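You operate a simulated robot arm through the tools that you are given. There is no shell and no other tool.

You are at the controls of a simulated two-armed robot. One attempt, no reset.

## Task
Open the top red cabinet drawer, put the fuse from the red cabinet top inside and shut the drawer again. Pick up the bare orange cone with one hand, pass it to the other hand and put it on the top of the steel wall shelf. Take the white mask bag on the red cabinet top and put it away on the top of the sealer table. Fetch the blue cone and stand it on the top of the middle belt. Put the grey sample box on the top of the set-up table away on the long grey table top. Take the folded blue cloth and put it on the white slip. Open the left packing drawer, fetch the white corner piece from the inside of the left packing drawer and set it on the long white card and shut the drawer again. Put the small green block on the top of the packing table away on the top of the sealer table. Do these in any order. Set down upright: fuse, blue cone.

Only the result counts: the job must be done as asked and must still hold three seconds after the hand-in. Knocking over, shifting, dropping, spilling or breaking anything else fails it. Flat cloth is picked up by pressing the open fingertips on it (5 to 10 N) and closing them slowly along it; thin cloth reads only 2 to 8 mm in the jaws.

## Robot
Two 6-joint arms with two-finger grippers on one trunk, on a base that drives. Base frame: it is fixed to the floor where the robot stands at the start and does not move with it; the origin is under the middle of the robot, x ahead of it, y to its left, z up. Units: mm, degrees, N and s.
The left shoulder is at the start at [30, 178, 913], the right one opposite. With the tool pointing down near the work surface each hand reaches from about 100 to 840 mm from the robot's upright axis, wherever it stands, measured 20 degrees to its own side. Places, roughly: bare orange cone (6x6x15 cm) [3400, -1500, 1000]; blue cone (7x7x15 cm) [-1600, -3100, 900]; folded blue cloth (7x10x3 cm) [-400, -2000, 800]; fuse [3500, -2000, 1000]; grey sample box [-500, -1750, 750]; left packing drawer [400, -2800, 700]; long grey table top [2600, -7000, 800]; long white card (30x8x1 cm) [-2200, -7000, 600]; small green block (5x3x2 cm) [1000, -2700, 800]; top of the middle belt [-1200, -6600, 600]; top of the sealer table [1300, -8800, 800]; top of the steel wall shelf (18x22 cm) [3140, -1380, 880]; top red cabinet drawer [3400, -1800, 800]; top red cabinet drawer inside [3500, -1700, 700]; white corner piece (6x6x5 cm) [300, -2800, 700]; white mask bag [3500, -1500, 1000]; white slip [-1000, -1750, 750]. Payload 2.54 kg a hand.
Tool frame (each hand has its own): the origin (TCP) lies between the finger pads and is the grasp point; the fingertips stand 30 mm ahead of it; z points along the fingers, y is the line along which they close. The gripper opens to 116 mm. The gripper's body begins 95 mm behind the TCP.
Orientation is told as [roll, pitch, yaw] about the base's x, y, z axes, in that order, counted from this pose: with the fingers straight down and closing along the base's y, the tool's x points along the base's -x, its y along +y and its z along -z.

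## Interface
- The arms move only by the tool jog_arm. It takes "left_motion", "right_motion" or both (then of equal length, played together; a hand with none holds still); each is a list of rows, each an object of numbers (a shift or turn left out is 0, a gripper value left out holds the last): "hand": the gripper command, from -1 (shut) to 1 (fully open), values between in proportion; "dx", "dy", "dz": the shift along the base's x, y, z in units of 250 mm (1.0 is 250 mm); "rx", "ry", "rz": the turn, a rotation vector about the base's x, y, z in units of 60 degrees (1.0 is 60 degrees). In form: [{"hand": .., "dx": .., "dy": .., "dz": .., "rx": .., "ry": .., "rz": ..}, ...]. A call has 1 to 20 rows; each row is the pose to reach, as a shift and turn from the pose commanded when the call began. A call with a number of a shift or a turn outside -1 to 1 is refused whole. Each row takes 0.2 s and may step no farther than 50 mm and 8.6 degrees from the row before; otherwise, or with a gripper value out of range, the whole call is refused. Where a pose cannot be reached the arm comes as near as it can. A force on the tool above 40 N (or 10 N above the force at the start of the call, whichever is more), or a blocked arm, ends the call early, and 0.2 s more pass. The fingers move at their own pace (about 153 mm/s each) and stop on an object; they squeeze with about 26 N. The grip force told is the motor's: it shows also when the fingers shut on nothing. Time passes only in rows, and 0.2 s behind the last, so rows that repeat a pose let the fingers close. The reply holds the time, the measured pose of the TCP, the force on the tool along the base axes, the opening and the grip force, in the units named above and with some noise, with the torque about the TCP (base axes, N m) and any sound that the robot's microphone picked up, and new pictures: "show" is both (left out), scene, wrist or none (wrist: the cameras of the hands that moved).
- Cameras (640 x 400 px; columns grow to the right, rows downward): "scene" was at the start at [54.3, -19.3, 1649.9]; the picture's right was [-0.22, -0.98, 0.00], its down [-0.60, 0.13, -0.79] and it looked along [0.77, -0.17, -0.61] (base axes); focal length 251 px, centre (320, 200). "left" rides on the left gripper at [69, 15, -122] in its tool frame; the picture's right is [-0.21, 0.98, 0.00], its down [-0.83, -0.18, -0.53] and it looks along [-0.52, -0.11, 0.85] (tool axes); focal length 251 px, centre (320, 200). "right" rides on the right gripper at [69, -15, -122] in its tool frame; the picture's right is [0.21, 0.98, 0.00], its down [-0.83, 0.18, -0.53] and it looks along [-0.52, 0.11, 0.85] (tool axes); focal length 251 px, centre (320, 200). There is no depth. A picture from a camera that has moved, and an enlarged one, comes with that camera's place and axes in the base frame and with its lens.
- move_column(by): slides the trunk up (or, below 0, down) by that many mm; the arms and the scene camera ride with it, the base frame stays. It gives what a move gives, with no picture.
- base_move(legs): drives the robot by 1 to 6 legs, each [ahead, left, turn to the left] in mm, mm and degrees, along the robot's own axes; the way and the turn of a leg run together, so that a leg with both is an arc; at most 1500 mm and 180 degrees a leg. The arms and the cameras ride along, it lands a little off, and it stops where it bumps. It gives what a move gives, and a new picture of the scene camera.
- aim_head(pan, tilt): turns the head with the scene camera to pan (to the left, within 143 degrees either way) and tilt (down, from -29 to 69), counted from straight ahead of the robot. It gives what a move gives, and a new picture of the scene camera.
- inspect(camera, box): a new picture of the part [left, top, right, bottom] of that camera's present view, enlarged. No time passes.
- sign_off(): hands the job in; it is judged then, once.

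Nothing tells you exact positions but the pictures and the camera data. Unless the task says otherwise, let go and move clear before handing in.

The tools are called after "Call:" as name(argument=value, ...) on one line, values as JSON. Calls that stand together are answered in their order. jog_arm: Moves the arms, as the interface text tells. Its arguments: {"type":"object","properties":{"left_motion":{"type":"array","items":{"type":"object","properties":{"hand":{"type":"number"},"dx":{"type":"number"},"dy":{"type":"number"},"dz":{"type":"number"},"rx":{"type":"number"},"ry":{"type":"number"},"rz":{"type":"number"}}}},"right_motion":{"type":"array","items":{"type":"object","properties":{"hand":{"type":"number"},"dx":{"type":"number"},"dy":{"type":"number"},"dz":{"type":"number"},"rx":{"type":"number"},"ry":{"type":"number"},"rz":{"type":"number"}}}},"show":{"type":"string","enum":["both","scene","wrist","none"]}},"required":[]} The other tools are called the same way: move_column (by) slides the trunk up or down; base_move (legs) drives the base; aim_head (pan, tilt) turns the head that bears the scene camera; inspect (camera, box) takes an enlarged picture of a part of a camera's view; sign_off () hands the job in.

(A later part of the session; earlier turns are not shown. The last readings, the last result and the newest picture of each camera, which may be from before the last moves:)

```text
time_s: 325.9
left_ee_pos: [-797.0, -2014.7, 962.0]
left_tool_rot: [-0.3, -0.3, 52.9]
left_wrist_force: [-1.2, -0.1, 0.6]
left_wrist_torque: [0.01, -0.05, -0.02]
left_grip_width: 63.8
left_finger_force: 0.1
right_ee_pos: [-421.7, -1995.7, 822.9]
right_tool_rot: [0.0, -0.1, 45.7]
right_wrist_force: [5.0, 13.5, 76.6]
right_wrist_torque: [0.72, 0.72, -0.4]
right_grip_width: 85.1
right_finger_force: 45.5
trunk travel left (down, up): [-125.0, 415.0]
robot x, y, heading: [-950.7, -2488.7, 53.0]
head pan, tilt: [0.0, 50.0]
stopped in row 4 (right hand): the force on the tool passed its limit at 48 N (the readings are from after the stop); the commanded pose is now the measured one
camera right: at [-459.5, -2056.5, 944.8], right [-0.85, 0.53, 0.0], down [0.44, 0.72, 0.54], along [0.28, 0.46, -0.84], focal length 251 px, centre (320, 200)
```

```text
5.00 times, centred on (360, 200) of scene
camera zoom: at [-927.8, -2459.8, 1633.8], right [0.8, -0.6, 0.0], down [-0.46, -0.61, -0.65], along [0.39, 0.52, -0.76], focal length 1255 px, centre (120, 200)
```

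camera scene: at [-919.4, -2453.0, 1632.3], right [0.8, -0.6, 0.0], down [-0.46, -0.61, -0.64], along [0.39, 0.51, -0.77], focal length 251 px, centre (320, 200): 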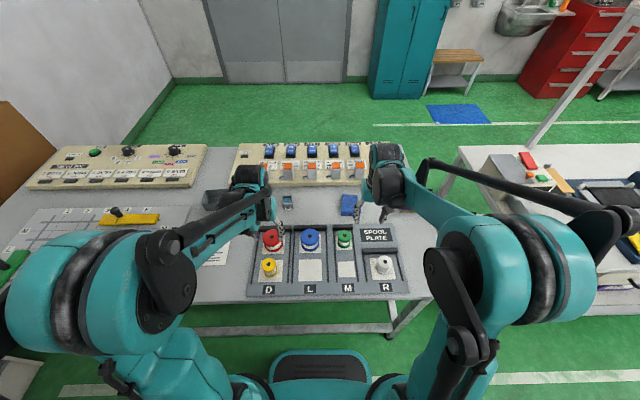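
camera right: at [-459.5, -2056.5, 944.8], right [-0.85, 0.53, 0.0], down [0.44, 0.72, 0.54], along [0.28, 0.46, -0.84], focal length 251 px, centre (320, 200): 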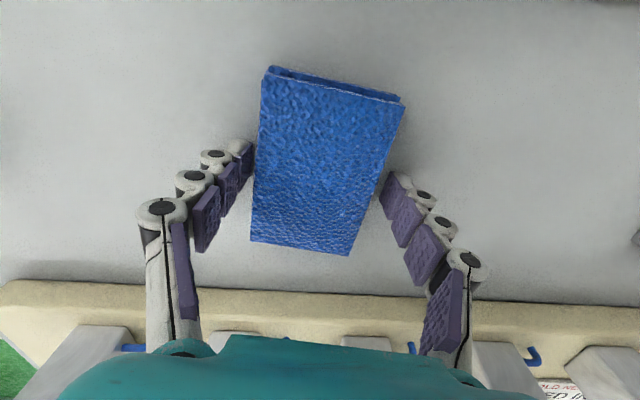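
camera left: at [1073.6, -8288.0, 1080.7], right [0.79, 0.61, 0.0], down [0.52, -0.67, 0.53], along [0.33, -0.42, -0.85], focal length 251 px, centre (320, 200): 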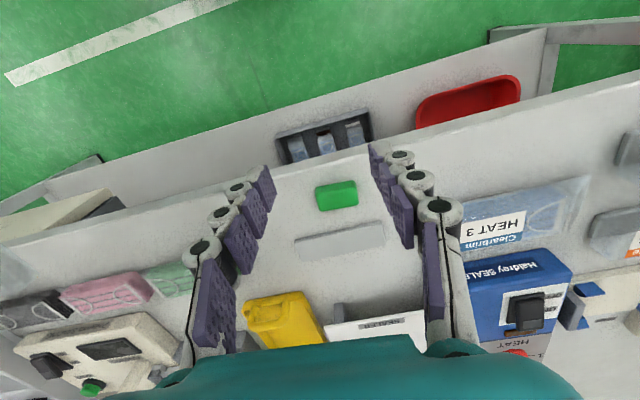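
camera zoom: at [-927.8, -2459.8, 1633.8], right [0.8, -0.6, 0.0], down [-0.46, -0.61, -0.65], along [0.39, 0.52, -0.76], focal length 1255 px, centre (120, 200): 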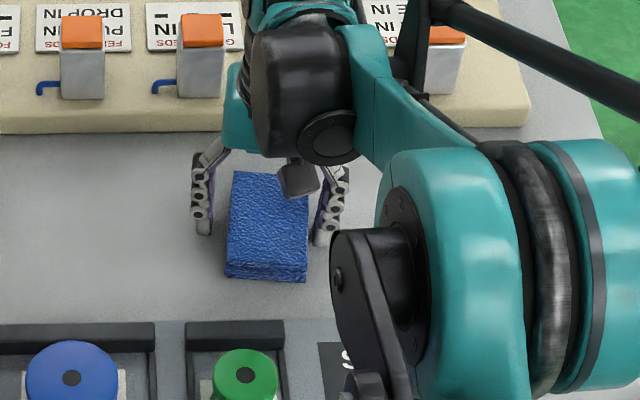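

The fingertips stand on the table astride the cloth, so the table is at z≈793. Raising 5 mm and closing on the cloth.

Call:
jog_arm(right_motion=[{"dz": 0.03, "hand": 0.5}, {"dz": 0.03, "hand": 0.1}, {"dz": 0.03, "hand": -0.2}, {"dz": 0.03, "hand": -0.5}, {"dz": 0.03, "hand": -0.5}], show="wrist")

```text
time_s: 327.1
left_ee_pos: [-797.1, -2015.1, 959.1]
left_tool_rot: [-0.4, -0.2, 52.8]
left_wrist_force: [1.2, 0.7, -0.6]
left_wrist_torque: [0.0, -0.01, -0.02]
left_grip_width: 63.9
left_finger_force: 0.1
right_ee_pos: [-422.3, -1996.3, 827.3]
right_tool_rot: [-0.2, 0.0, 45.8]
right_wrist_force: [-1.3, 13.5, 72.4]
right_wrist_torque: [1.04, 0.67, -0.3]
right_grip_width: 67.4
right_finger_force: 26.4
trunk travel left (down, up): [-125.0, 415.0]
robot x, y, heading: [-947.9, -2488.4, 52.7]
head pan, tilt: [0.0, 50.0]
camera right: at [-459.1, -2056.8, 948.8], right [-0.85, 0.53, 0.0], down [0.45, 0.72, 0.53], along [0.28, 0.45, -0.85], focal length 251 px, centre (320, 200)
```

right: 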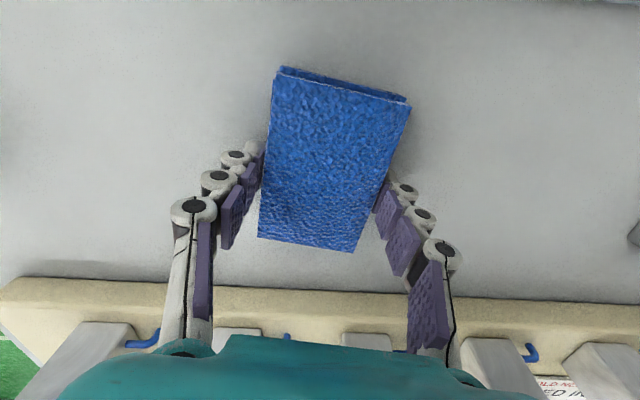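

Force is still high; raising further to relieve it while keeping hold.

Call:
jog_arm(right_motion=[{"dz": 0.03, "hand": -0.6}, {"dz": 0.06, "hand": -0.6}], show="wrist")

```text
time_s: 327.7
left_ee_pos: [-793.0, -2013.4, 957.8]
left_tool_rot: [-0.3, 0.1, 52.8]
left_wrist_force: [-0.7, 0.5, 0.8]
left_wrist_torque: [0.01, -0.05, 0.01]
left_grip_width: 63.9
left_finger_force: 0.1
right_ee_pos: [-419.2, -1997.2, 835.9]
right_tool_rot: [-0.3, 0.4, 45.8]
right_wrist_force: [-0.3, -0.7, -0.3]
right_wrist_torque: [-0.01, -0.04, 0.03]
right_grip_width: 67.0
right_finger_force: 26.3
trunk travel left (down, up): [-125.0, 415.0]
robot x, y, heading: [-950.2, -2487.3, 52.6]
head pan, tilt: [0.0, 50.0]
camera right: at [-455.1, -2056.4, 958.4], right [-0.85, 0.53, 0.0], down [0.45, 0.72, 0.53], along [0.28, 0.45, -0.85], focal length 251 px, centre (320, 200)
```

right: 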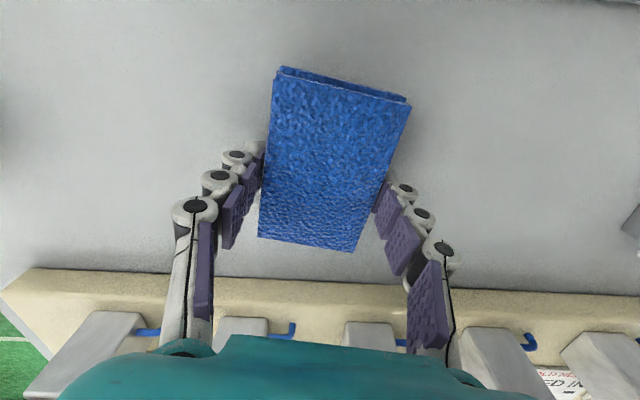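

Call:
jog_arm(right_motion=[{"dz": 0.1}, {"dz": 0.25}, {"dz": 0.4}, {"dz": 0.5}], show="both")

```text
time_s: 328.7
left_ee_pos: [-793.3, -2013.0, 958.4]
left_tool_rot: [-0.2, 0.0, 52.8]
left_wrist_force: [-0.5, 0.2, 1.1]
left_wrist_torque: [-0.01, 0.03, 0.03]
left_grip_width: 63.7
left_finger_force: 0.0
right_ee_pos: [-419.6, -1996.1, 962.3]
right_tool_rot: [-0.2, 0.4, 45.6]
right_wrist_force: [0.3, -0.4, -0.4]
right_wrist_torque: [-0.01, 0.01, -0.02]
right_grip_width: 66.8
right_finger_force: 26.1
trunk travel left (down, up): [-125.0, 415.0]
robot x, y, heading: [-947.3, -2495.1, 53.1]
head pan, tilt: [0.0, 50.0]
camera scene: at [-920.4, -2454.3, 1632.4], right [0.8, -0.6, 0.0], down [-0.46, -0.61, -0.64], along [0.39, 0.51, -0.77], focal length 251 px, centre (320, 200)
camera right: at [-456.0, -2055.4, 1083.7], right [-0.85, 0.53, 0.0], down [0.45, 0.72, 0.53], along [0.28, 0.45, -0.85], focal length 251 px, centre (320, 200)
```

scene: 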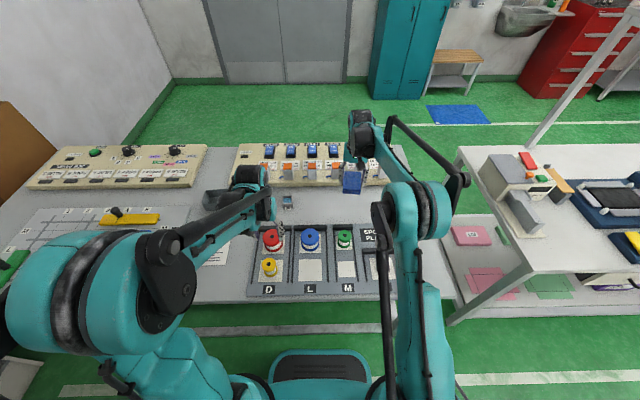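
right: 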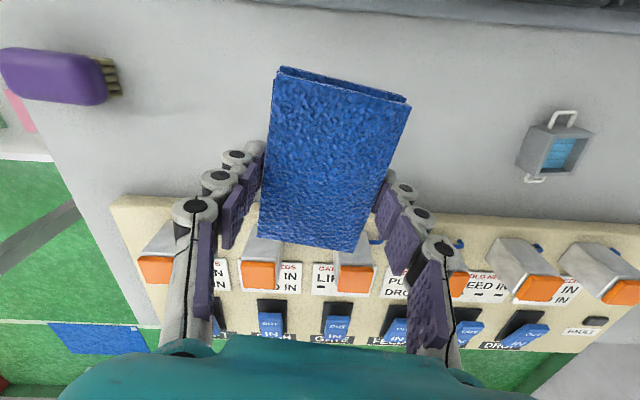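

Cloth lifted. Strafing left so the right hand comes over the slip.

Call:
base_move(legs=[[0, 540, 0]])

Call:
inspect(camera="right", box=[0, 0, 640, 400])

```text
time_s: 331.9
left_ee_pos: [-1225.5, -1687.6, 957.2]
left_tool_rot: [-0.2, 0.1, 53.1]
left_wrist_force: [0.0, -0.6, -0.6]
left_wrist_torque: [-0.01, -0.06, 0.0]
left_grip_width: 63.6
left_finger_force: 0.0
right_ee_pos: [-852.2, -1668.4, 961.0]
right_tool_rot: [-0.1, 0.4, 45.9]
right_wrist_force: [-0.5, -0.1, 0.2]
right_wrist_torque: [-0.02, -0.05, 0.01]
right_grip_width: 66.8
right_finger_force: 26.1
trunk travel left (down, up): [-125.0, 415.0]
robot x, y, heading: [-1377.5, -2167.7, 52.9]
head pan, tilt: [0.0, 50.0]
camera scene: at [-1351.5, -2129.0, 1632.4], right [0.8, -0.6, 0.0], down [-0.46, -0.61, -0.64], along [0.39, 0.51, -0.77], focal length 251 px, centre (320, 200)
```

scene: 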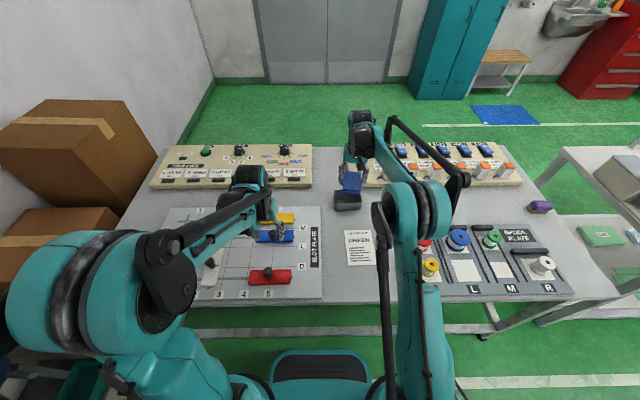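

```text
1.00 times, centred on (320, 200) of right (not enlarged: the box is as wide or as high as the picture)
camera zoom: at [-888.7, -1728.2, 1083.2], right [-0.85, 0.52, 0.0], down [0.44, 0.72, 0.53], along [0.28, 0.45, -0.85], focal length 251 px, centre (320, 200)
```

zoom: 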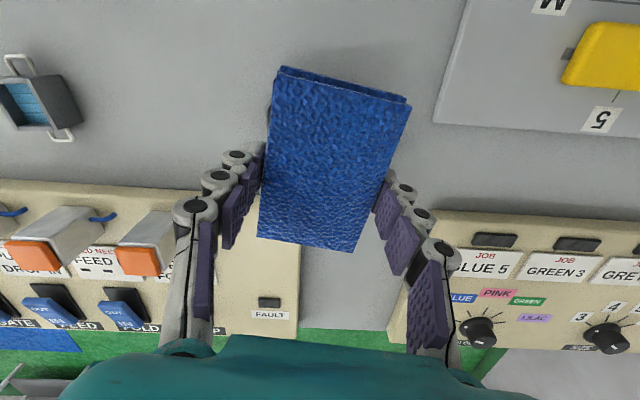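

Call:
jog_arm(right_motion=[{"dx": -0.084, "dy": -0.145, "rz": 0.02}, {"dx": -0.168, "dy": -0.29, "rz": 0.04}, {"dx": -0.252, "dy": -0.435, "rz": 0.06}, {"dx": -0.336, "dy": -0.58, "rz": 0.08}, {"dx": -0.419, "dy": -0.726, "rz": 0.1}, {"dx": -0.419, "dy": -0.726, "rz": 0.1, "dz": -0.15}], show="both")

Call:
inspect(camera="scene", box=[290, 190, 430, 290])

```text
time_s: 333.2
left_ee_pos: [-1223.6, -1685.3, 957.3]
left_tool_rot: [-0.2, 0.1, 53.1]
left_wrist_force: [0.5, 0.4, 0.3]
left_wrist_torque: [-0.01, 0.06, 0.04]
left_grip_width: 63.6
left_finger_force: 0.1
right_ee_pos: [-955.9, -1848.5, 923.4]
right_tool_rot: [-0.2, 0.4, 52.0]
right_wrist_force: [0.0, 0.1, -1.0]
right_wrist_torque: [-0.01, 0.04, -0.02]
right_grip_width: 66.7
right_finger_force: 26.1
trunk travel left (down, up): [-125.0, 415.0]
robot x, y, heading: [-1380.9, -2170.6, 53.2]
head pan, tilt: [0.0, 50.0]
camera scene: at [-1349.2, -2127.5, 1632.2], right [0.8, -0.6, 0.0], down [-0.46, -0.61, -0.64], along [0.38, 0.51, -0.77], focal length 251 px, centre (320, 200)
camera right: at [-985.5, -1911.9, 1045.4], right [-0.9, 0.43, 0.0], down [0.37, 0.77, 0.53], along [0.23, 0.48, -0.85], focal length 251 px, centre (320, 200)
```

scene: 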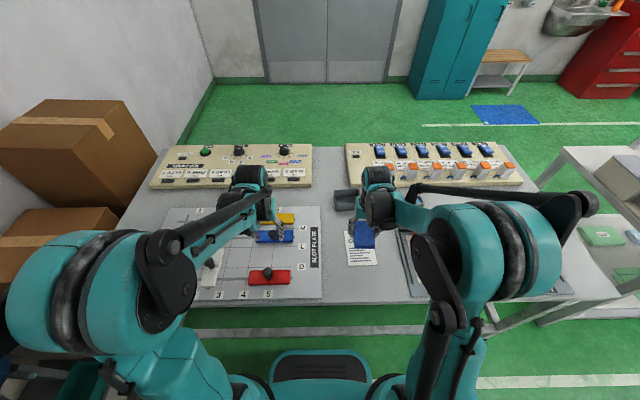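
right: 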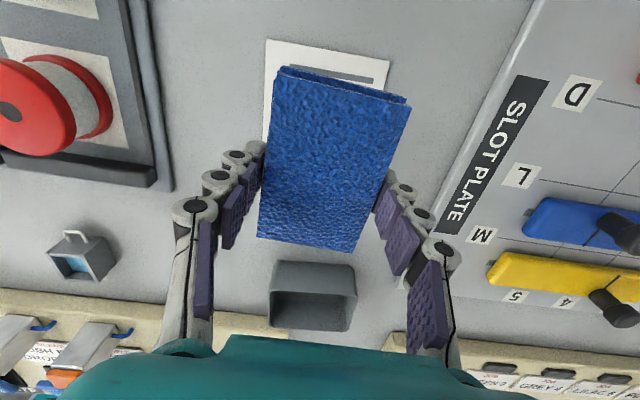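

```text
4.00 times, centred on (360, 240) of scene
camera zoom: at [-1349.2, -2127.5, 1632.2], right [0.8, -0.6, 0.0], down [-0.46, -0.61, -0.64], along [0.38, 0.51, -0.77], focal length 1004 px, centre (160, 40)
```

zoom: 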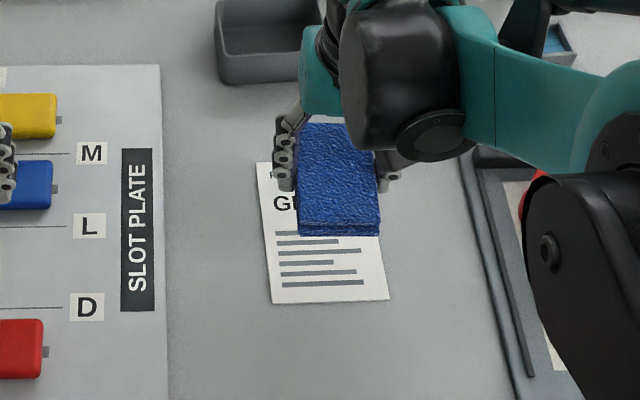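

The cloth is right over the slip. Small correction and lowering it.

Call:
jog_arm(right_motion=[{"dx": 0.035, "dy": 0.013, "dz": -0.12}, {"dx": 0.035, "dy": 0.013, "dz": -0.24}, {"dx": 0.035, "dy": 0.013, "dz": -0.31}, {"dx": 0.035, "dy": 0.013, "dz": -0.34}], show="none")

```text
time_s: 334.2
left_ee_pos: [-1225.6, -1688.8, 957.4]
left_tool_rot: [-0.2, 0.0, 53.1]
left_wrist_force: [0.0, 0.5, 0.1]
left_wrist_torque: [0.01, 0.02, 0.01]
left_grip_width: 63.8
left_finger_force: 0.1
right_ee_pos: [-948.9, -1846.2, 838.5]
right_tool_rot: [-0.1, 0.4, 52.0]
right_wrist_force: [0.1, -0.2, -0.9]
right_wrist_torque: [0.0, -0.01, 0.02]
right_grip_width: 66.9
right_finger_force: 25.9
trunk travel left (down, up): [-125.0, 415.0]
robot x, y, heading: [-1380.2, -2169.2, 53.2]
head pan, tilt: [0.0, 50.0]
```

Call:
jog_arm(right_motion=[{"dz": -0.012}, {"dz": -0.024}], show="wrist")

```text
time_s: 334.9
left_ee_pos: [-1224.4, -1686.3, 957.6]
left_tool_rot: [-0.2, 0.0, 53.1]
left_wrist_force: [0.0, -0.1, 0.0]
left_wrist_torque: [0.04, 0.02, -0.02]
left_grip_width: 63.8
left_finger_force: 0.1
right_ee_pos: [-948.6, -1846.8, 831.9]
right_tool_rot: [-0.1, 0.4, 52.1]
right_wrist_force: [0.2, 0.1, -0.7]
right_wrist_torque: [0.0, -0.02, 0.03]
right_grip_width: 66.8
right_finger_force: 26.2
trunk travel left (down, up): [-125.0, 415.0]
robot x, y, heading: [-1380.6, -2166.9, 53.4]
head pan, tilt: [0.0, 50.0]
camera right: at [-977.6, -1910.5, 954.9], right [-0.9, 0.43, 0.0], down [0.37, 0.77, 0.53], along [0.23, 0.48, -0.85], focal length 251 px, centre (320, 200)
```

right: 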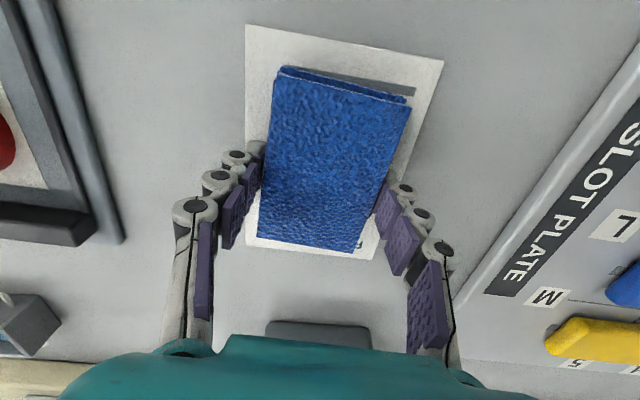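

Call:
jog_arm(right_motion=[{"dz": -0.01}, {"dz": -0.018}], show="none")

```text
time_s: 335.4
left_ee_pos: [-1225.9, -1687.4, 958.7]
left_tool_rot: [-0.2, 0.0, 53.2]
left_wrist_force: [-0.9, -0.1, 0.6]
left_wrist_torque: [0.0, 0.0, -0.05]
left_grip_width: 63.6
left_finger_force: 0.0
right_ee_pos: [-948.6, -1846.9, 828.0]
right_tool_rot: [-0.1, 0.3, 52.1]
right_wrist_force: [2.2, 2.2, 20.6]
right_wrist_torque: [0.36, -0.06, -0.02]
right_grip_width: 66.8
right_finger_force: 26.1
trunk travel left (down, up): [-125.0, 415.0]
robot x, y, heading: [-1378.3, -2166.1, 53.1]
head pan, tilt: [0.0, 50.0]
```

Contact with the slip; releasing and lifting.

Call:
jog_arm(right_motion=[{"dz": 0.006}, {"dz": 0.008, "hand": 0.3}, {"dz": 0.008, "hand": 0.45}, {"dz": 0.008, "hand": 0.45}, {"dz": 0.12, "hand": 0.45}, {"dz": 0.3, "hand": 0.45}, {"dz": 0.48, "hand": 0.45}], show="both")

Call:
inspect(camera="scene", box=[290, 190, 430, 290])

```text
time_s: 337.1
left_ee_pos: [-1224.8, -1687.8, 957.4]
left_tool_rot: [-0.2, 0.1, 53.1]
left_wrist_force: [-0.7, 0.1, 0.2]
left_wrist_torque: [0.01, 0.01, 0.03]
left_grip_width: 63.9
left_finger_force: 0.0
right_ee_pos: [-949.3, -1847.1, 949.7]
right_tool_rot: [-0.2, 0.4, 52.0]
right_wrist_force: [-0.2, 0.3, 0.0]
right_wrist_torque: [0.01, -0.04, 0.0]
right_grip_width: 84.6
right_finger_force: 0.1
trunk travel left (down, up): [-125.0, 415.0]
robot x, y, heading: [-1378.2, -2167.6, 53.0]
head pan, tilt: [0.0, 50.0]
camera scene: at [-1351.7, -2130.4, 1632.4], right [0.8, -0.6, 0.0], down [-0.46, -0.61, -0.64], along [0.39, 0.51, -0.77], focal length 251 px, centre (320, 200)
camera right: at [-978.8, -1910.9, 1072.2], right [-0.9, 0.43, 0.0], down [0.37, 0.77, 0.53], along [0.23, 0.48, -0.85], focal length 251 px, centre (320, 200)
```

scene: 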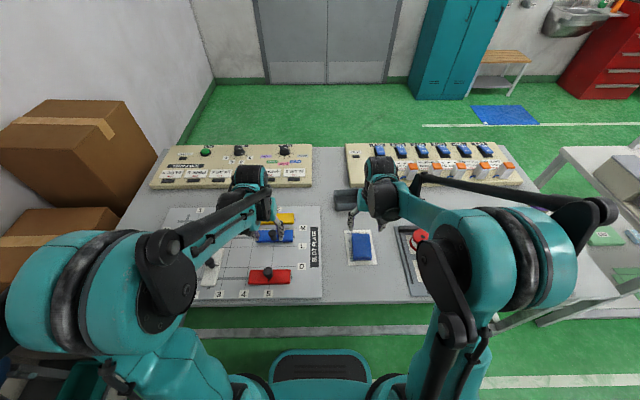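
right: 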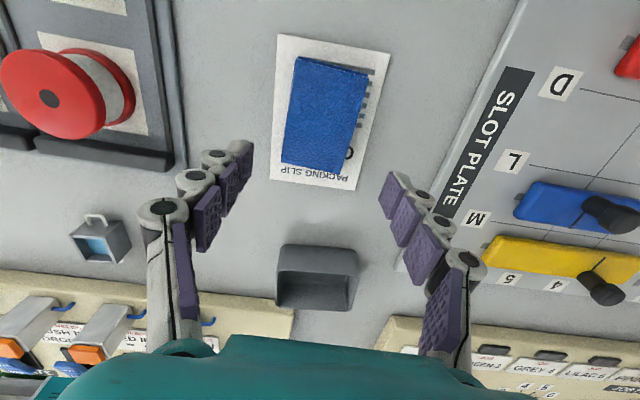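

```text
4.00 times, centred on (360, 240) of scene
camera zoom: at [-1351.7, -2130.4, 1632.4], right [0.8, -0.6, 0.0], down [-0.46, -0.61, -0.64], along [0.39, 0.51, -0.77], focal length 1004 px, centre (160, 40)
```

zoom: 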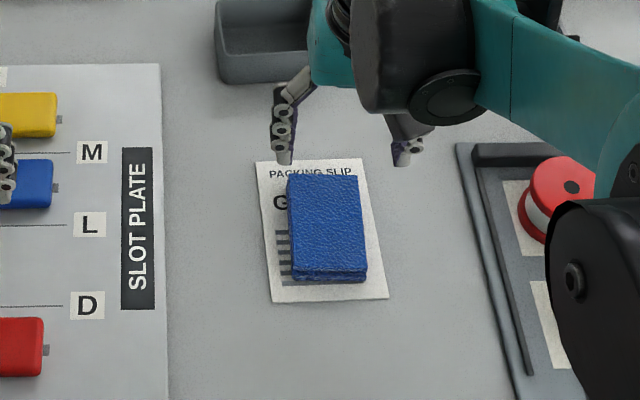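

The cloth lies on the slip. Next, the grey sample box: raising the right hand and strafing right.

Call:
jog_arm(right_motion=[{"dz": 0.15, "hand": 0.3}, {"dz": 0.25, "hand": 0.3}], show="none")

Call:
base_move(legs=[[0, -245, 0]])

Call:
inspect(camera="right", box=[160, 150, 480, 350])

Call:
inspect(camera="scene", box=[280, 150, 440, 250])

```text
time_s: 337.6
left_ee_pos: [-1225.1, -1687.1, 957.9]
left_tool_rot: [-0.2, 0.1, 53.1]
left_wrist_force: [-0.3, 0.0, 0.3]
left_wrist_torque: [0.0, -0.02, 0.03]
left_grip_width: 63.8
left_finger_force: 0.0
right_ee_pos: [-947.4, -1846.9, 1011.1]
right_tool_rot: [-0.1, 0.3, 52.0]
right_wrist_force: [0.1, 0.0, 0.3]
right_wrist_torque: [-0.03, 0.01, 0.01]
right_grip_width: 75.1
right_finger_force: 0.1
trunk travel left (down, up): [-125.0, 415.0]
robot x, y, heading: [-1377.1, -2167.5, 53.2]
head pan, tilt: [0.0, 50.0]
```

```text
time_s: 339.4
left_ee_pos: [-1030.0, -1834.3, 957.9]
left_tool_rot: [-0.1, 0.0, 53.0]
left_wrist_force: [1.0, -0.1, 0.1]
left_wrist_torque: [-0.01, 0.06, 0.04]
left_grip_width: 63.7
left_finger_force: 0.0
right_ee_pos: [-751.7, -1993.6, 1009.9]
right_tool_rot: [-0.1, 0.4, 52.0]
right_wrist_force: [0.8, -0.6, -0.5]
right_wrist_torque: [0.01, 0.01, -0.01]
right_grip_width: 75.3
right_finger_force: 0.1
trunk travel left (down, up): [-125.0, 415.0]
robot x, y, heading: [-1183.7, -2312.9, 52.8]
head pan, tilt: [0.0, 50.0]
camera scene: at [-1154.8, -2276.8, 1632.4], right [0.8, -0.6, 0.0], down [-0.46, -0.61, -0.64], along [0.39, 0.51, -0.77], focal length 251 px, centre (320, 200)
```

scene: 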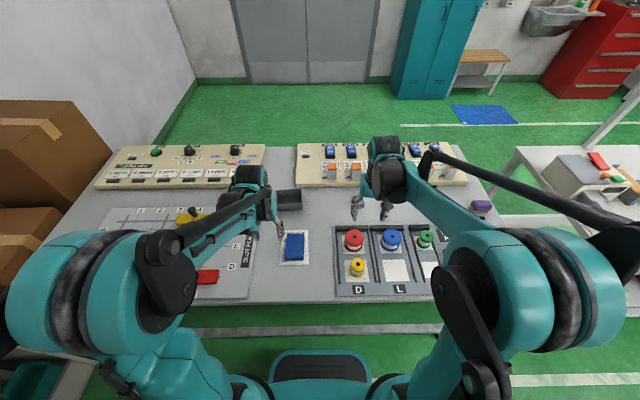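

```text
2.00 times, centred on (320, 250) of right
camera zoom: at [-781.9, -2057.2, 1133.8], right [-0.9, 0.43, 0.0], down [0.37, 0.77, 0.53], along [0.23, 0.48, -0.85], focal length 503 px, centre (320, 100)
```

zoom: 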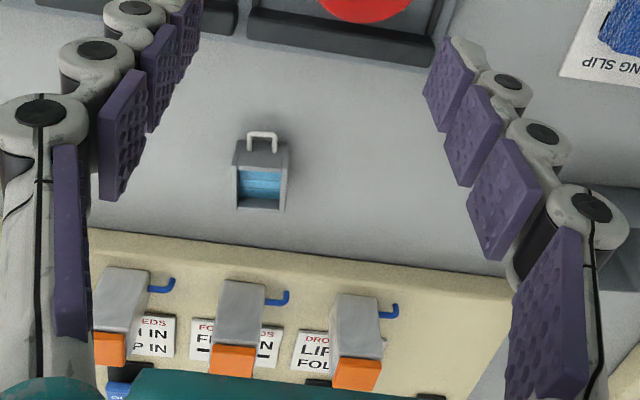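

```text
4.00 times, centred on (360, 200) of scene
camera zoom: at [-1154.8, -2276.8, 1632.4], right [0.8, -0.6, 0.0], down [-0.46, -0.61, -0.64], along [0.39, 0.51, -0.77], focal length 1004 px, centre (160, 200)
```

zoom: 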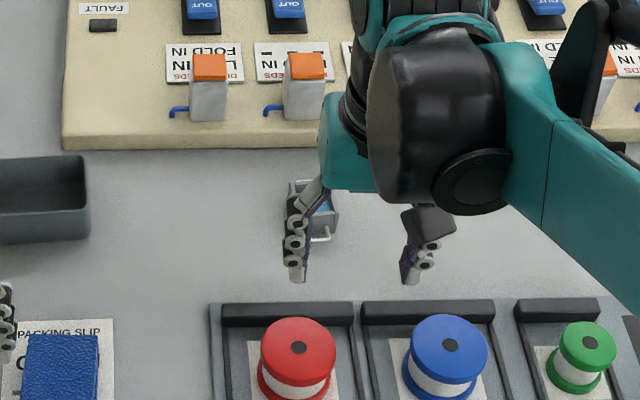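

Call:
jog_arm(right_motion=[{"dx": 0.098, "dy": 0.119, "rz": 0.01}, {"dx": 0.196, "dy": 0.238, "rz": 0.02}, {"dx": 0.295, "dy": 0.358, "rz": 0.03}, {"dx": 0.393, "dy": 0.477, "rz": 0.04}, {"dx": 0.491, "dy": 0.596, "rz": 0.04}, {"dx": 0.491, "dy": 0.596, "dz": -0.17, "rz": 0.04}, {"dx": 0.491, "dy": 0.596, "dz": -0.34, "rz": 0.04}, {"dx": 0.491, "dy": 0.596, "dz": -0.48, "rz": 0.04}], show="wrist")

```text
time_s: 341.2
left_ee_pos: [-1030.3, -1834.0, 956.8]
left_tool_rot: [-0.1, 0.0, 53.0]
left_wrist_force: [0.0, -0.5, -1.1]
left_wrist_torque: [-0.02, 0.03, -0.01]
left_grip_width: 63.9
left_finger_force: 0.1
right_ee_pos: [-630.8, -1843.6, 891.3]
right_tool_rot: [-0.1, 0.4, 54.4]
right_wrist_force: [1.1, -0.1, -0.5]
right_wrist_torque: [0.0, -0.01, 0.01]
right_grip_width: 75.2
right_finger_force: 0.1
trunk travel left (down, up): [-125.0, 415.0]
robot x, y, heading: [-1181.0, -2313.5, 53.0]
head pan, tilt: [0.0, 50.0]
camera right: at [-657.7, -1908.6, 1013.2], right [-0.92, 0.39, 0.0], down [0.34, 0.78, 0.53], along [0.21, 0.49, -0.85], focal length 251 px, centre (320, 200)
```

right: 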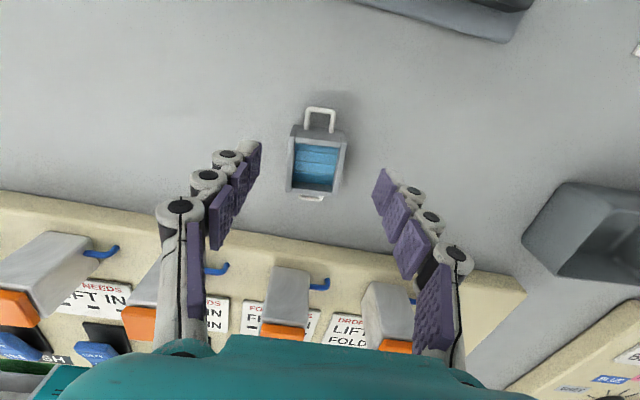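

Call:
jog_arm(right_motion=[{"dx": 0.019, "dy": 0.026, "dz": -0.1}, {"dx": 0.019, "dy": 0.026, "dz": -0.18}, {"dx": 0.019, "dy": 0.026, "dz": -0.208}, {"dx": 0.019, "dy": 0.026, "dz": -0.208, "hand": -0.5}, {"dx": 0.019, "dy": 0.026, "dz": -0.208, "hand": -1}, {"dx": 0.019, "dy": 0.026, "dz": -0.208, "hand": -1}], show="wrist")

```text
time_s: 342.6
left_ee_pos: [-1029.3, -1833.6, 958.2]
left_tool_rot: [-0.2, 0.0, 53.1]
left_wrist_force: [0.4, 0.9, -0.6]
left_wrist_torque: [0.02, 0.03, 0.0]
left_grip_width: 63.7
left_finger_force: 0.1
right_ee_pos: [-626.4, -1836.8, 839.5]
right_tool_rot: [-0.1, 0.3, 54.4]
right_wrist_force: [0.8, 0.2, 0.4]
right_wrist_torque: [0.0, -0.03, 0.02]
right_grip_width: 43.2
right_finger_force: 25.6
trunk travel left (down, up): [-125.0, 415.0]
robot x, y, heading: [-1185.9, -2313.2, 53.2]
head pan, tilt: [0.0, 50.0]
camera right: at [-652.6, -1902.3, 961.7], right [-0.92, 0.39, 0.0], down [0.34, 0.78, 0.53], along [0.21, 0.49, -0.85], focal length 251 px, centre (320, 200)
```

right: 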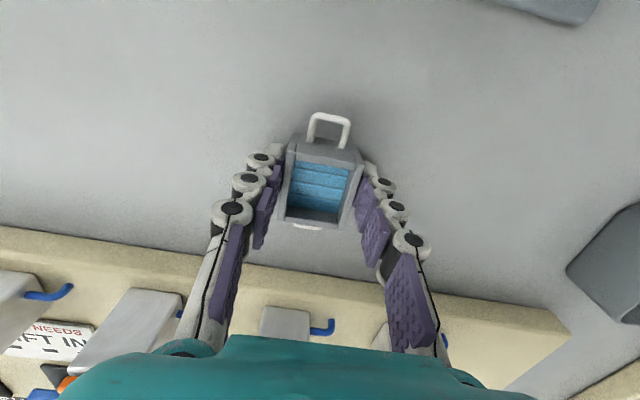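

Box gripped (43 mm). Lifting it level, pulling in, raising the trunk and backing into the aisle to turn toward the welder for the blue cone.

Call:
jog_arm(right_motion=[{"dz": 0.1}, {"dz": 0.25}, {"dz": 0.4}, {"dz": 0.55}, {"dz": 0.6, "dx": -0.08, "dy": -0.11}, {"dz": 0.6, "dx": -0.19, "dy": -0.25}, {"dz": 0.6, "dx": -0.3, "dy": -0.39}, {"dz": 0.6, "dx": -0.41, "dy": -0.53}, {"dz": 0.6, "dx": -0.48, "dy": -0.62}], show="wrist")

Call:
move_column(by=100)

Call:
base_move(legs=[[-220, 0, 0], [0, 0, -180]])

Call:
aim_head(pan=10, tilt=45)

```text
time_s: 344.6
left_ee_pos: [-1031.0, -1833.9, 957.3]
left_tool_rot: [-0.2, 0.1, 53.0]
left_wrist_force: [-1.2, -0.3, -0.1]
left_wrist_torque: [0.04, 0.02, -0.01]
left_grip_width: 63.8
left_finger_force: 0.0
right_ee_pos: [-745.6, -1994.3, 989.6]
right_tool_rot: [-0.1, 0.2, 54.4]
right_wrist_force: [0.3, -0.7, -0.4]
right_wrist_torque: [-0.01, -0.01, -0.01]
right_grip_width: 43.0
right_finger_force: 26.3
trunk travel left (down, up): [-125.0, 415.0]
robot x, y, heading: [-1183.8, -2314.2, 52.9]
head pan, tilt: [0.0, 50.0]
camera right: at [-772.7, -2058.5, 1112.0], right [-0.92, 0.39, 0.0], down [0.33, 0.78, 0.53], along [0.21, 0.49, -0.85], focal length 251 px, centre (320, 200)
```

right: 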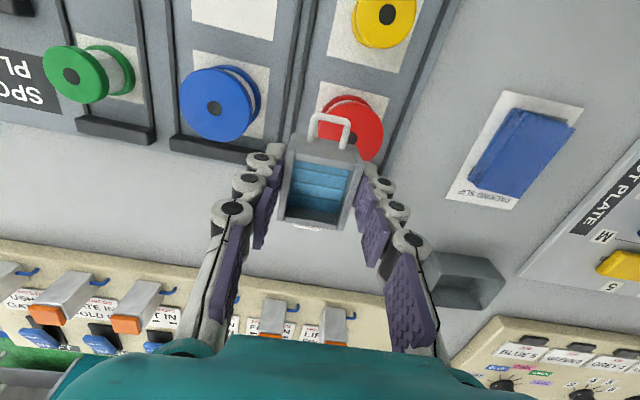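

```text
time_s: 346.0
left_ee_pos: [-1029.5, -1833.8, 1056.9]
left_tool_rot: [-0.2, 0.2, 53.2]
left_wrist_force: [0.7, 0.2, -0.2]
left_wrist_torque: [-0.02, -0.01, -0.02]
left_grip_width: 63.6
left_finger_force: 0.0
right_ee_pos: [-745.9, -1993.2, 1089.0]
right_tool_rot: [-0.1, 0.4, 54.3]
right_wrist_force: [0.1, -0.2, -0.7]
right_wrist_torque: [-0.03, 0.02, 0.02]
right_grip_width: 42.8
right_finger_force: 26.4
trunk travel left (down, up): [-225.0, 315.0]
robot x, y, heading: [-1183.1, -2314.6, 53.1]
head pan, tilt: [0.0, 50.0]
```

```text
time_s: 355.0
left_ee_pos: [-1478.6, -2965.2, 1057.1]
left_tool_rot: [-0.3, -0.1, -127.9]
left_wrist_force: [0.2, -1.5, -0.9]
left_wrist_torque: [-0.02, -0.02, 0.02]
left_grip_width: 63.8
left_finger_force: 0.0
right_ee_pos: [-1759.7, -2802.5, 1088.0]
right_tool_rot: [-0.1, 0.5, -126.6]
right_wrist_force: [0.5, 1.1, 0.0]
right_wrist_torque: [0.03, 0.0, 0.02]
right_grip_width: 42.7
right_finger_force: 26.8
trunk travel left (down, up): [-225.0, 315.0]
robot x, y, heading: [-1315.2, -2487.8, -127.8]
head pan, tilt: [0.0, 50.0]
camera scene: at [-1345.6, -2527.0, 1732.4], right [-0.79, 0.61, 0.0], down [0.47, 0.61, -0.64], along [-0.39, -0.51, -0.77], focal length 251 px, centre (320, 200)
```

scene: 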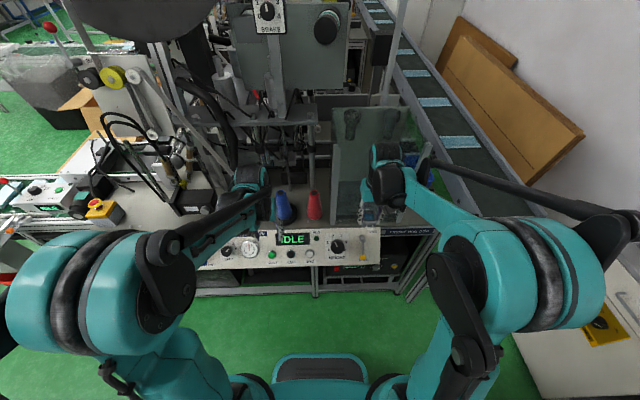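

```text
time_s: 355.8
left_ee_pos: [-1477.5, -2965.9, 1058.1]
left_tool_rot: [-0.2, 0.0, -127.9]
left_wrist_force: [-0.9, 0.1, 0.1]
left_wrist_torque: [-0.01, 0.02, -0.01]
left_grip_width: 63.6
left_finger_force: 0.2
right_ee_pos: [-1759.8, -2802.5, 1089.0]
right_tool_rot: [-0.1, 0.4, -126.6]
right_wrist_force: [0.3, 0.2, 0.0]
right_wrist_torque: [-0.03, 0.0, -0.01]
right_grip_width: 42.9
right_finger_force: 26.3
trunk travel left (down, up): [-225.0, 315.0]
robot x, y, heading: [-1315.2, -2494.7, -127.8]
head pan, tilt: [10.0, 45.0]
camera scene: at [-1336.3, -2538.1, 1739.3], right [-0.88, 0.47, 0.0], down [0.33, 0.63, -0.71], along [-0.33, -0.62, -0.71], focal length 251 px, centre (320, 200)
```

scene: 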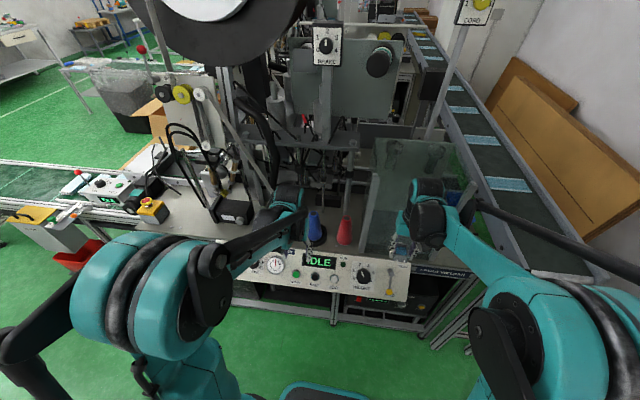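

Call:
inspect(camera="scene", box=[260, 170, 420, 290])

Call:
inspect(camera="left", box=[0, 0, 640, 400])

```text
3.33 times, centred on (340, 230) of scene
camera zoom: at [-1336.3, -2538.1, 1739.3], right [-0.88, 0.47, 0.0], down [0.33, 0.63, -0.71], along [-0.33, -0.62, -0.71], focal length 837 px, centre (253, 100)
```

zoom: 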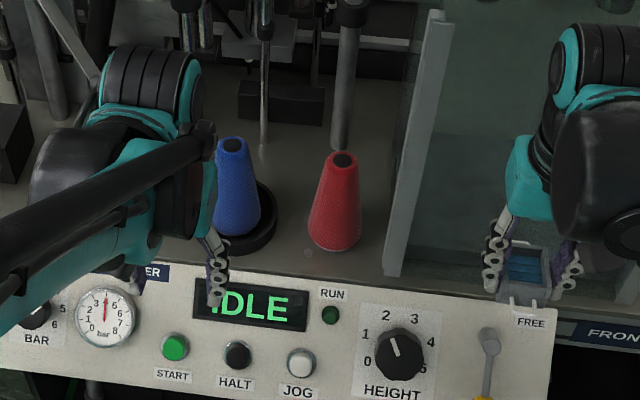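

```text
1.00 times, centred on (320, 200) of left (not enlarged: the box is as wide or as high as the picture)
camera zoom: at [-1422.8, -2921.4, 1179.9], right [0.64, -0.77, 0.0], down [-0.65, -0.54, 0.53], along [-0.41, -0.34, -0.85], focal length 251 px, centre (320, 200)
```

zoom: 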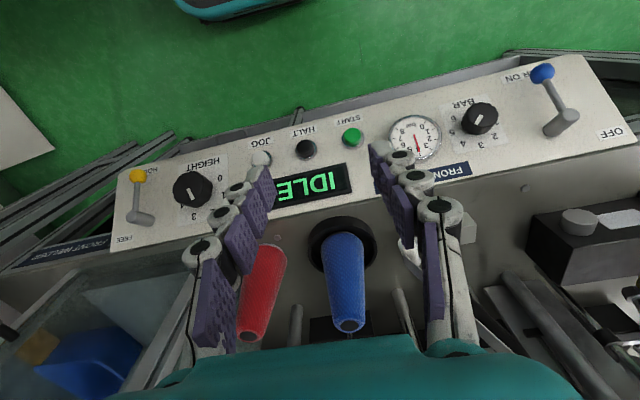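

The blue thread cone stands about 228 mm ahead of the left hand (base z≈848). Moving the left hand above it.

Call:
jog_arm(left_motion=[{"dx": -0.1, "dy": -0.115, "hand": 0.2}, {"dx": -0.2, "dy": -0.23, "hand": 0.2}, {"dx": -0.3, "dy": -0.345, "hand": 0.2}, {"dx": -0.4, "dy": -0.46, "hand": 0.2}, {"dx": -0.5, "dy": -0.575, "hand": 0.2}, {"dx": -0.598, "dy": -0.69, "hand": 0.2}], show="both")

```text
time_s: 357.2
left_ee_pos: [-1628.4, -3140.0, 1056.1]
left_tool_rot: [-0.2, 0.1, -127.8]
left_wrist_force: [-0.7, -0.5, -0.5]
left_wrist_torque: [0.01, -0.06, 0.02]
left_grip_width: 69.6
left_finger_force: 0.2
right_ee_pos: [-1761.0, -2802.9, 1088.0]
right_tool_rot: [-0.1, 0.6, -126.7]
right_wrist_force: [0.2, -0.1, -0.9]
right_wrist_torque: [0.03, 0.0, 0.0]
right_grip_width: 42.9
right_finger_force: 25.5
trunk travel left (down, up): [-225.0, 315.0]
robot x, y, heading: [-1314.8, -2485.6, -127.7]
head pan, tilt: [10.0, 45.0]
camera scene: at [-1337.5, -2539.8, 1739.2], right [-0.88, 0.47, 0.0], down [0.33, 0.63, -0.71], along [-0.33, -0.62, -0.71], focal length 251 px, centre (320, 200)
camera left: at [-1573.5, -3095.4, 1178.5], right [0.64, -0.77, 0.0], down [-0.65, -0.54, 0.53], along [-0.41, -0.34, -0.85], focal length 251 px, centre (320, 200)
```

scene: 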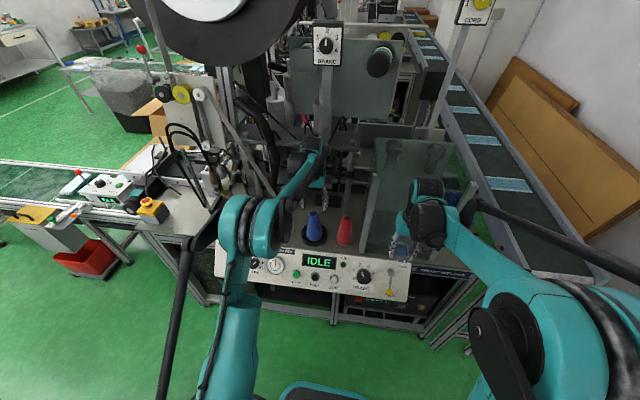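
left: 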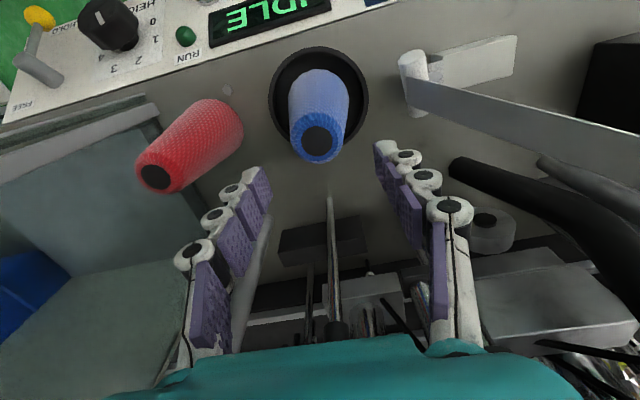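

Call:
jog_arm(left_motion=[{"dx": 0.041, "dy": 0.034}, {"dx": 0.041, "dy": 0.034, "dz": -0.12}, {"dx": 0.041, "dy": 0.034, "dz": -0.24}, {"dx": 0.041, "dy": 0.034, "dz": -0.36}], show="wrist")

```text
time_s: 358.2
left_ee_pos: [-1617.4, -3130.4, 965.3]
left_tool_rot: [-0.2, 0.1, -128.0]
left_wrist_force: [-0.7, 0.3, -0.2]
left_wrist_torque: [0.01, -0.03, -0.02]
left_grip_width: 69.6
left_finger_force: 0.1
right_ee_pos: [-1762.1, -2803.8, 1087.9]
right_tool_rot: [-0.1, 0.4, -126.6]
right_wrist_force: [0.0, -0.7, -0.4]
right_wrist_torque: [0.03, -0.01, 0.0]
right_grip_width: 42.9
right_finger_force: 26.3
trunk travel left (down, up): [-225.0, 315.0]
robot x, y, heading: [-1316.6, -2487.5, -127.8]
head pan, tilt: [10.0, 45.0]
camera left: at [-1562.0, -3086.0, 1089.0], right [0.64, -0.77, 0.0], down [-0.65, -0.54, 0.53], along [-0.41, -0.34, -0.85], focal length 251 px, centre (320, 200)
```

left: 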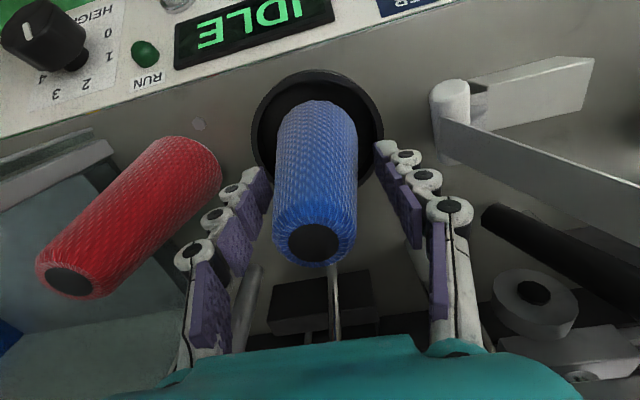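

Call:
jog_arm(left_motion=[{"hand": -0.4}, {"hand": -1}, {"hand": -1}], show="wrist")

```text
time_s: 359.0
left_ee_pos: [-1617.1, -3130.1, 969.0]
left_tool_rot: [-0.2, 0.0, -127.9]
left_wrist_force: [1.0, 1.8, 1.8]
left_wrist_torque: [0.12, -0.1, 0.01]
left_grip_width: 52.1
left_finger_force: 26.3
right_ee_pos: [-1761.2, -2802.0, 1090.1]
right_tool_rot: [-0.1, 0.3, -126.7]
right_wrist_force: [-0.2, -0.4, -0.8]
right_wrist_torque: [-0.01, 0.03, -0.01]
right_grip_width: 42.8
right_finger_force: 26.6
trunk travel left (down, up): [-225.0, 315.0]
robot x, y, heading: [-1318.1, -2491.0, -127.8]
head pan, tilt: [10.0, 45.0]
camera left: at [-1561.5, -3085.0, 1090.0], right [0.64, -0.77, 0.0], down [-0.65, -0.54, 0.53], along [-0.41, -0.34, -0.85], focal length 251 px, centre (320, 200)
```

left: 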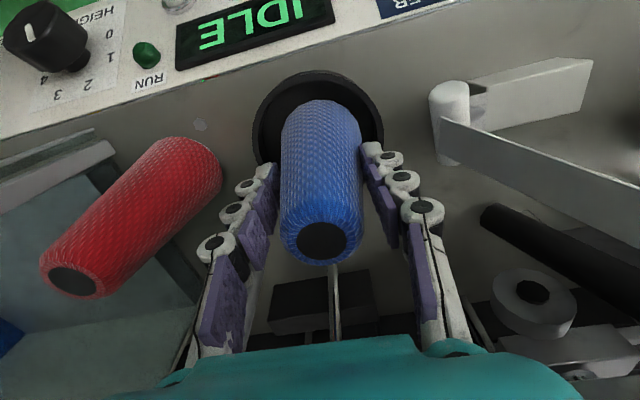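

Gripped. Lifting straight up, then pulling back toward the robot.

Call:
jog_arm(left_motion=[{"dz": 0.08}, {"dz": 0.2}, {"dz": 0.34}, {"dz": 0.38, "dx": 0.06, "dy": 0.08}, {"dz": 0.38, "dx": 0.16, "dy": 0.21}, {"dz": 0.38, "dx": 0.27, "dy": 0.35}, {"dz": 0.38, "dx": 0.38, "dy": 0.49}, {"dz": 0.38, "dx": 0.48, "dy": 0.62}], show="both")

```text
time_s: 360.8
left_ee_pos: [-1495.3, -2975.1, 1061.0]
left_tool_rot: [-0.2, 0.0, -127.9]
left_wrist_force: [0.1, -0.8, -1.6]
left_wrist_torque: [-0.01, 0.03, 0.0]
left_grip_width: 52.3
left_finger_force: 26.0
right_ee_pos: [-1760.0, -2800.7, 1089.4]
right_tool_rot: [-0.1, 0.3, -126.6]
right_wrist_force: [0.4, -0.2, -0.8]
right_wrist_torque: [-0.01, 0.0, 0.01]
right_grip_width: 42.9
right_finger_force: 26.4
trunk travel left (down, up): [-225.0, 315.0]
robot x, y, heading: [-1319.2, -2489.2, -127.9]
head pan, tilt: [10.0, 45.0]
camera scene: at [-1335.0, -2536.7, 1739.3], right [-0.88, 0.47, 0.0], down [0.33, 0.62, -0.71], along [-0.33, -0.63, -0.71], focal length 251 px, centre (320, 200)
camera left: at [-1441.1, -2929.6, 1184.1], right [0.64, -0.77, 0.0], down [-0.65, -0.54, 0.53], along [-0.41, -0.34, -0.84], focal length 251 px, centre (320, 200)
```

scene: 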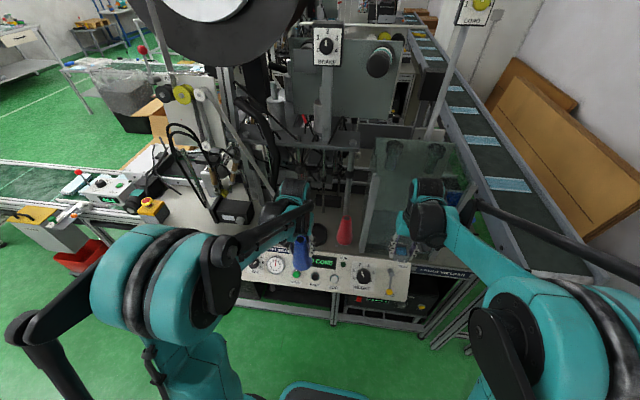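
left: 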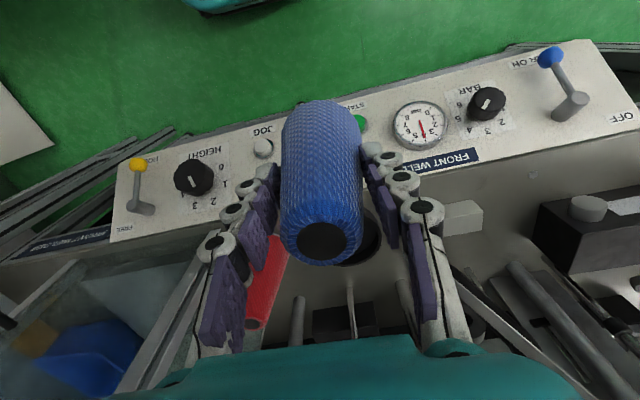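

Cone in the left hand, box in the right. Leaving the aisle by strafing left along the corridor.

Call:
base_move(legs=[[-30, 0, 1.0], [0, 1450, 0], [0, 1450, 0]])

Call:
aim_head(pan=40, tilt=30)

```text
time_s: 375.2
left_ee_pos: [830.1, -4703.6, 1060.4]
left_tool_rot: [-0.3, 0.1, -127.4]
left_wrist_force: [0.1, -0.2, -2.4]
left_wrist_torque: [-0.01, 0.04, -0.02]
left_grip_width: 52.0
left_finger_force: 26.0
right_ee_pos: [565.8, -4532.1, 1089.3]
right_tool_rot: [-0.1, 0.4, -126.1]
right_wrist_force: [-0.6, -0.3, -0.5]
right_wrist_torque: [0.02, 0.03, 0.0]
right_grip_width: 42.7
right_finger_force: 25.7
trunk travel left (down, up): [-225.0, 315.0]
robot x, y, heading: [1009.2, -4213.7, -127.3]
head pan, tilt: [10.0, 45.0]
camera scene: at [986.7, -4264.1, 1739.3], right [-0.89, 0.46, 0.0], down [0.32, 0.63, -0.71], along [-0.32, -0.63, -0.71], focal length 251 px, centre (320, 200)
```

scene: 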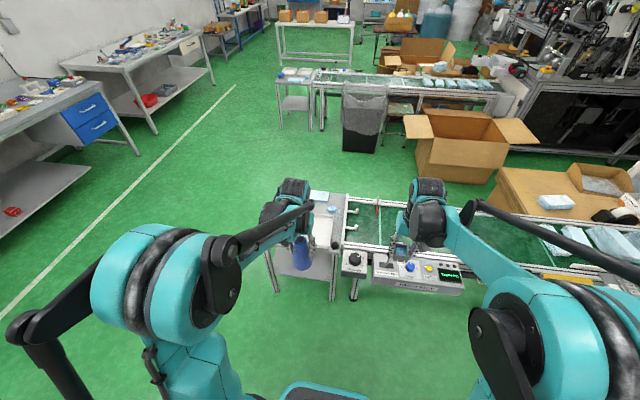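

```text
time_s: 376.1
left_ee_pos: [830.0, -4703.1, 1061.8]
left_tool_rot: [-0.2, 0.2, -127.4]
left_wrist_force: [0.1, 0.1, -2.5]
left_wrist_torque: [0.0, -0.02, 0.0]
left_grip_width: 52.4
left_finger_force: 26.4
right_ee_pos: [565.1, -4532.2, 1089.0]
right_tool_rot: [-0.2, 0.4, -126.0]
right_wrist_force: [-0.2, 0.6, -0.9]
right_wrist_torque: [-0.01, -0.05, 0.01]
right_grip_width: 43.0
right_finger_force: 25.6
trunk travel left (down, up): [-225.0, 315.0]
robot x, y, heading: [1007.7, -4219.6, -127.3]
head pan, tilt: [40.0, 30.0]
camera scene: at [1027.9, -4282.0, 1761.8], right [-1.0, -0.05, 0.0], down [-0.02, 0.5, -0.87], along [0.04, -0.86, -0.5], focal length 251 px, centre (320, 200)
```

scene: 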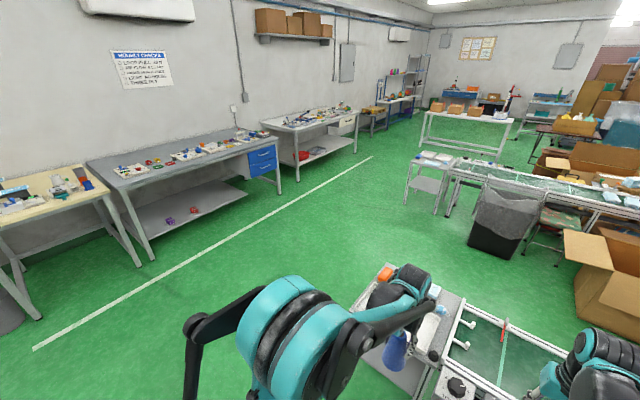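

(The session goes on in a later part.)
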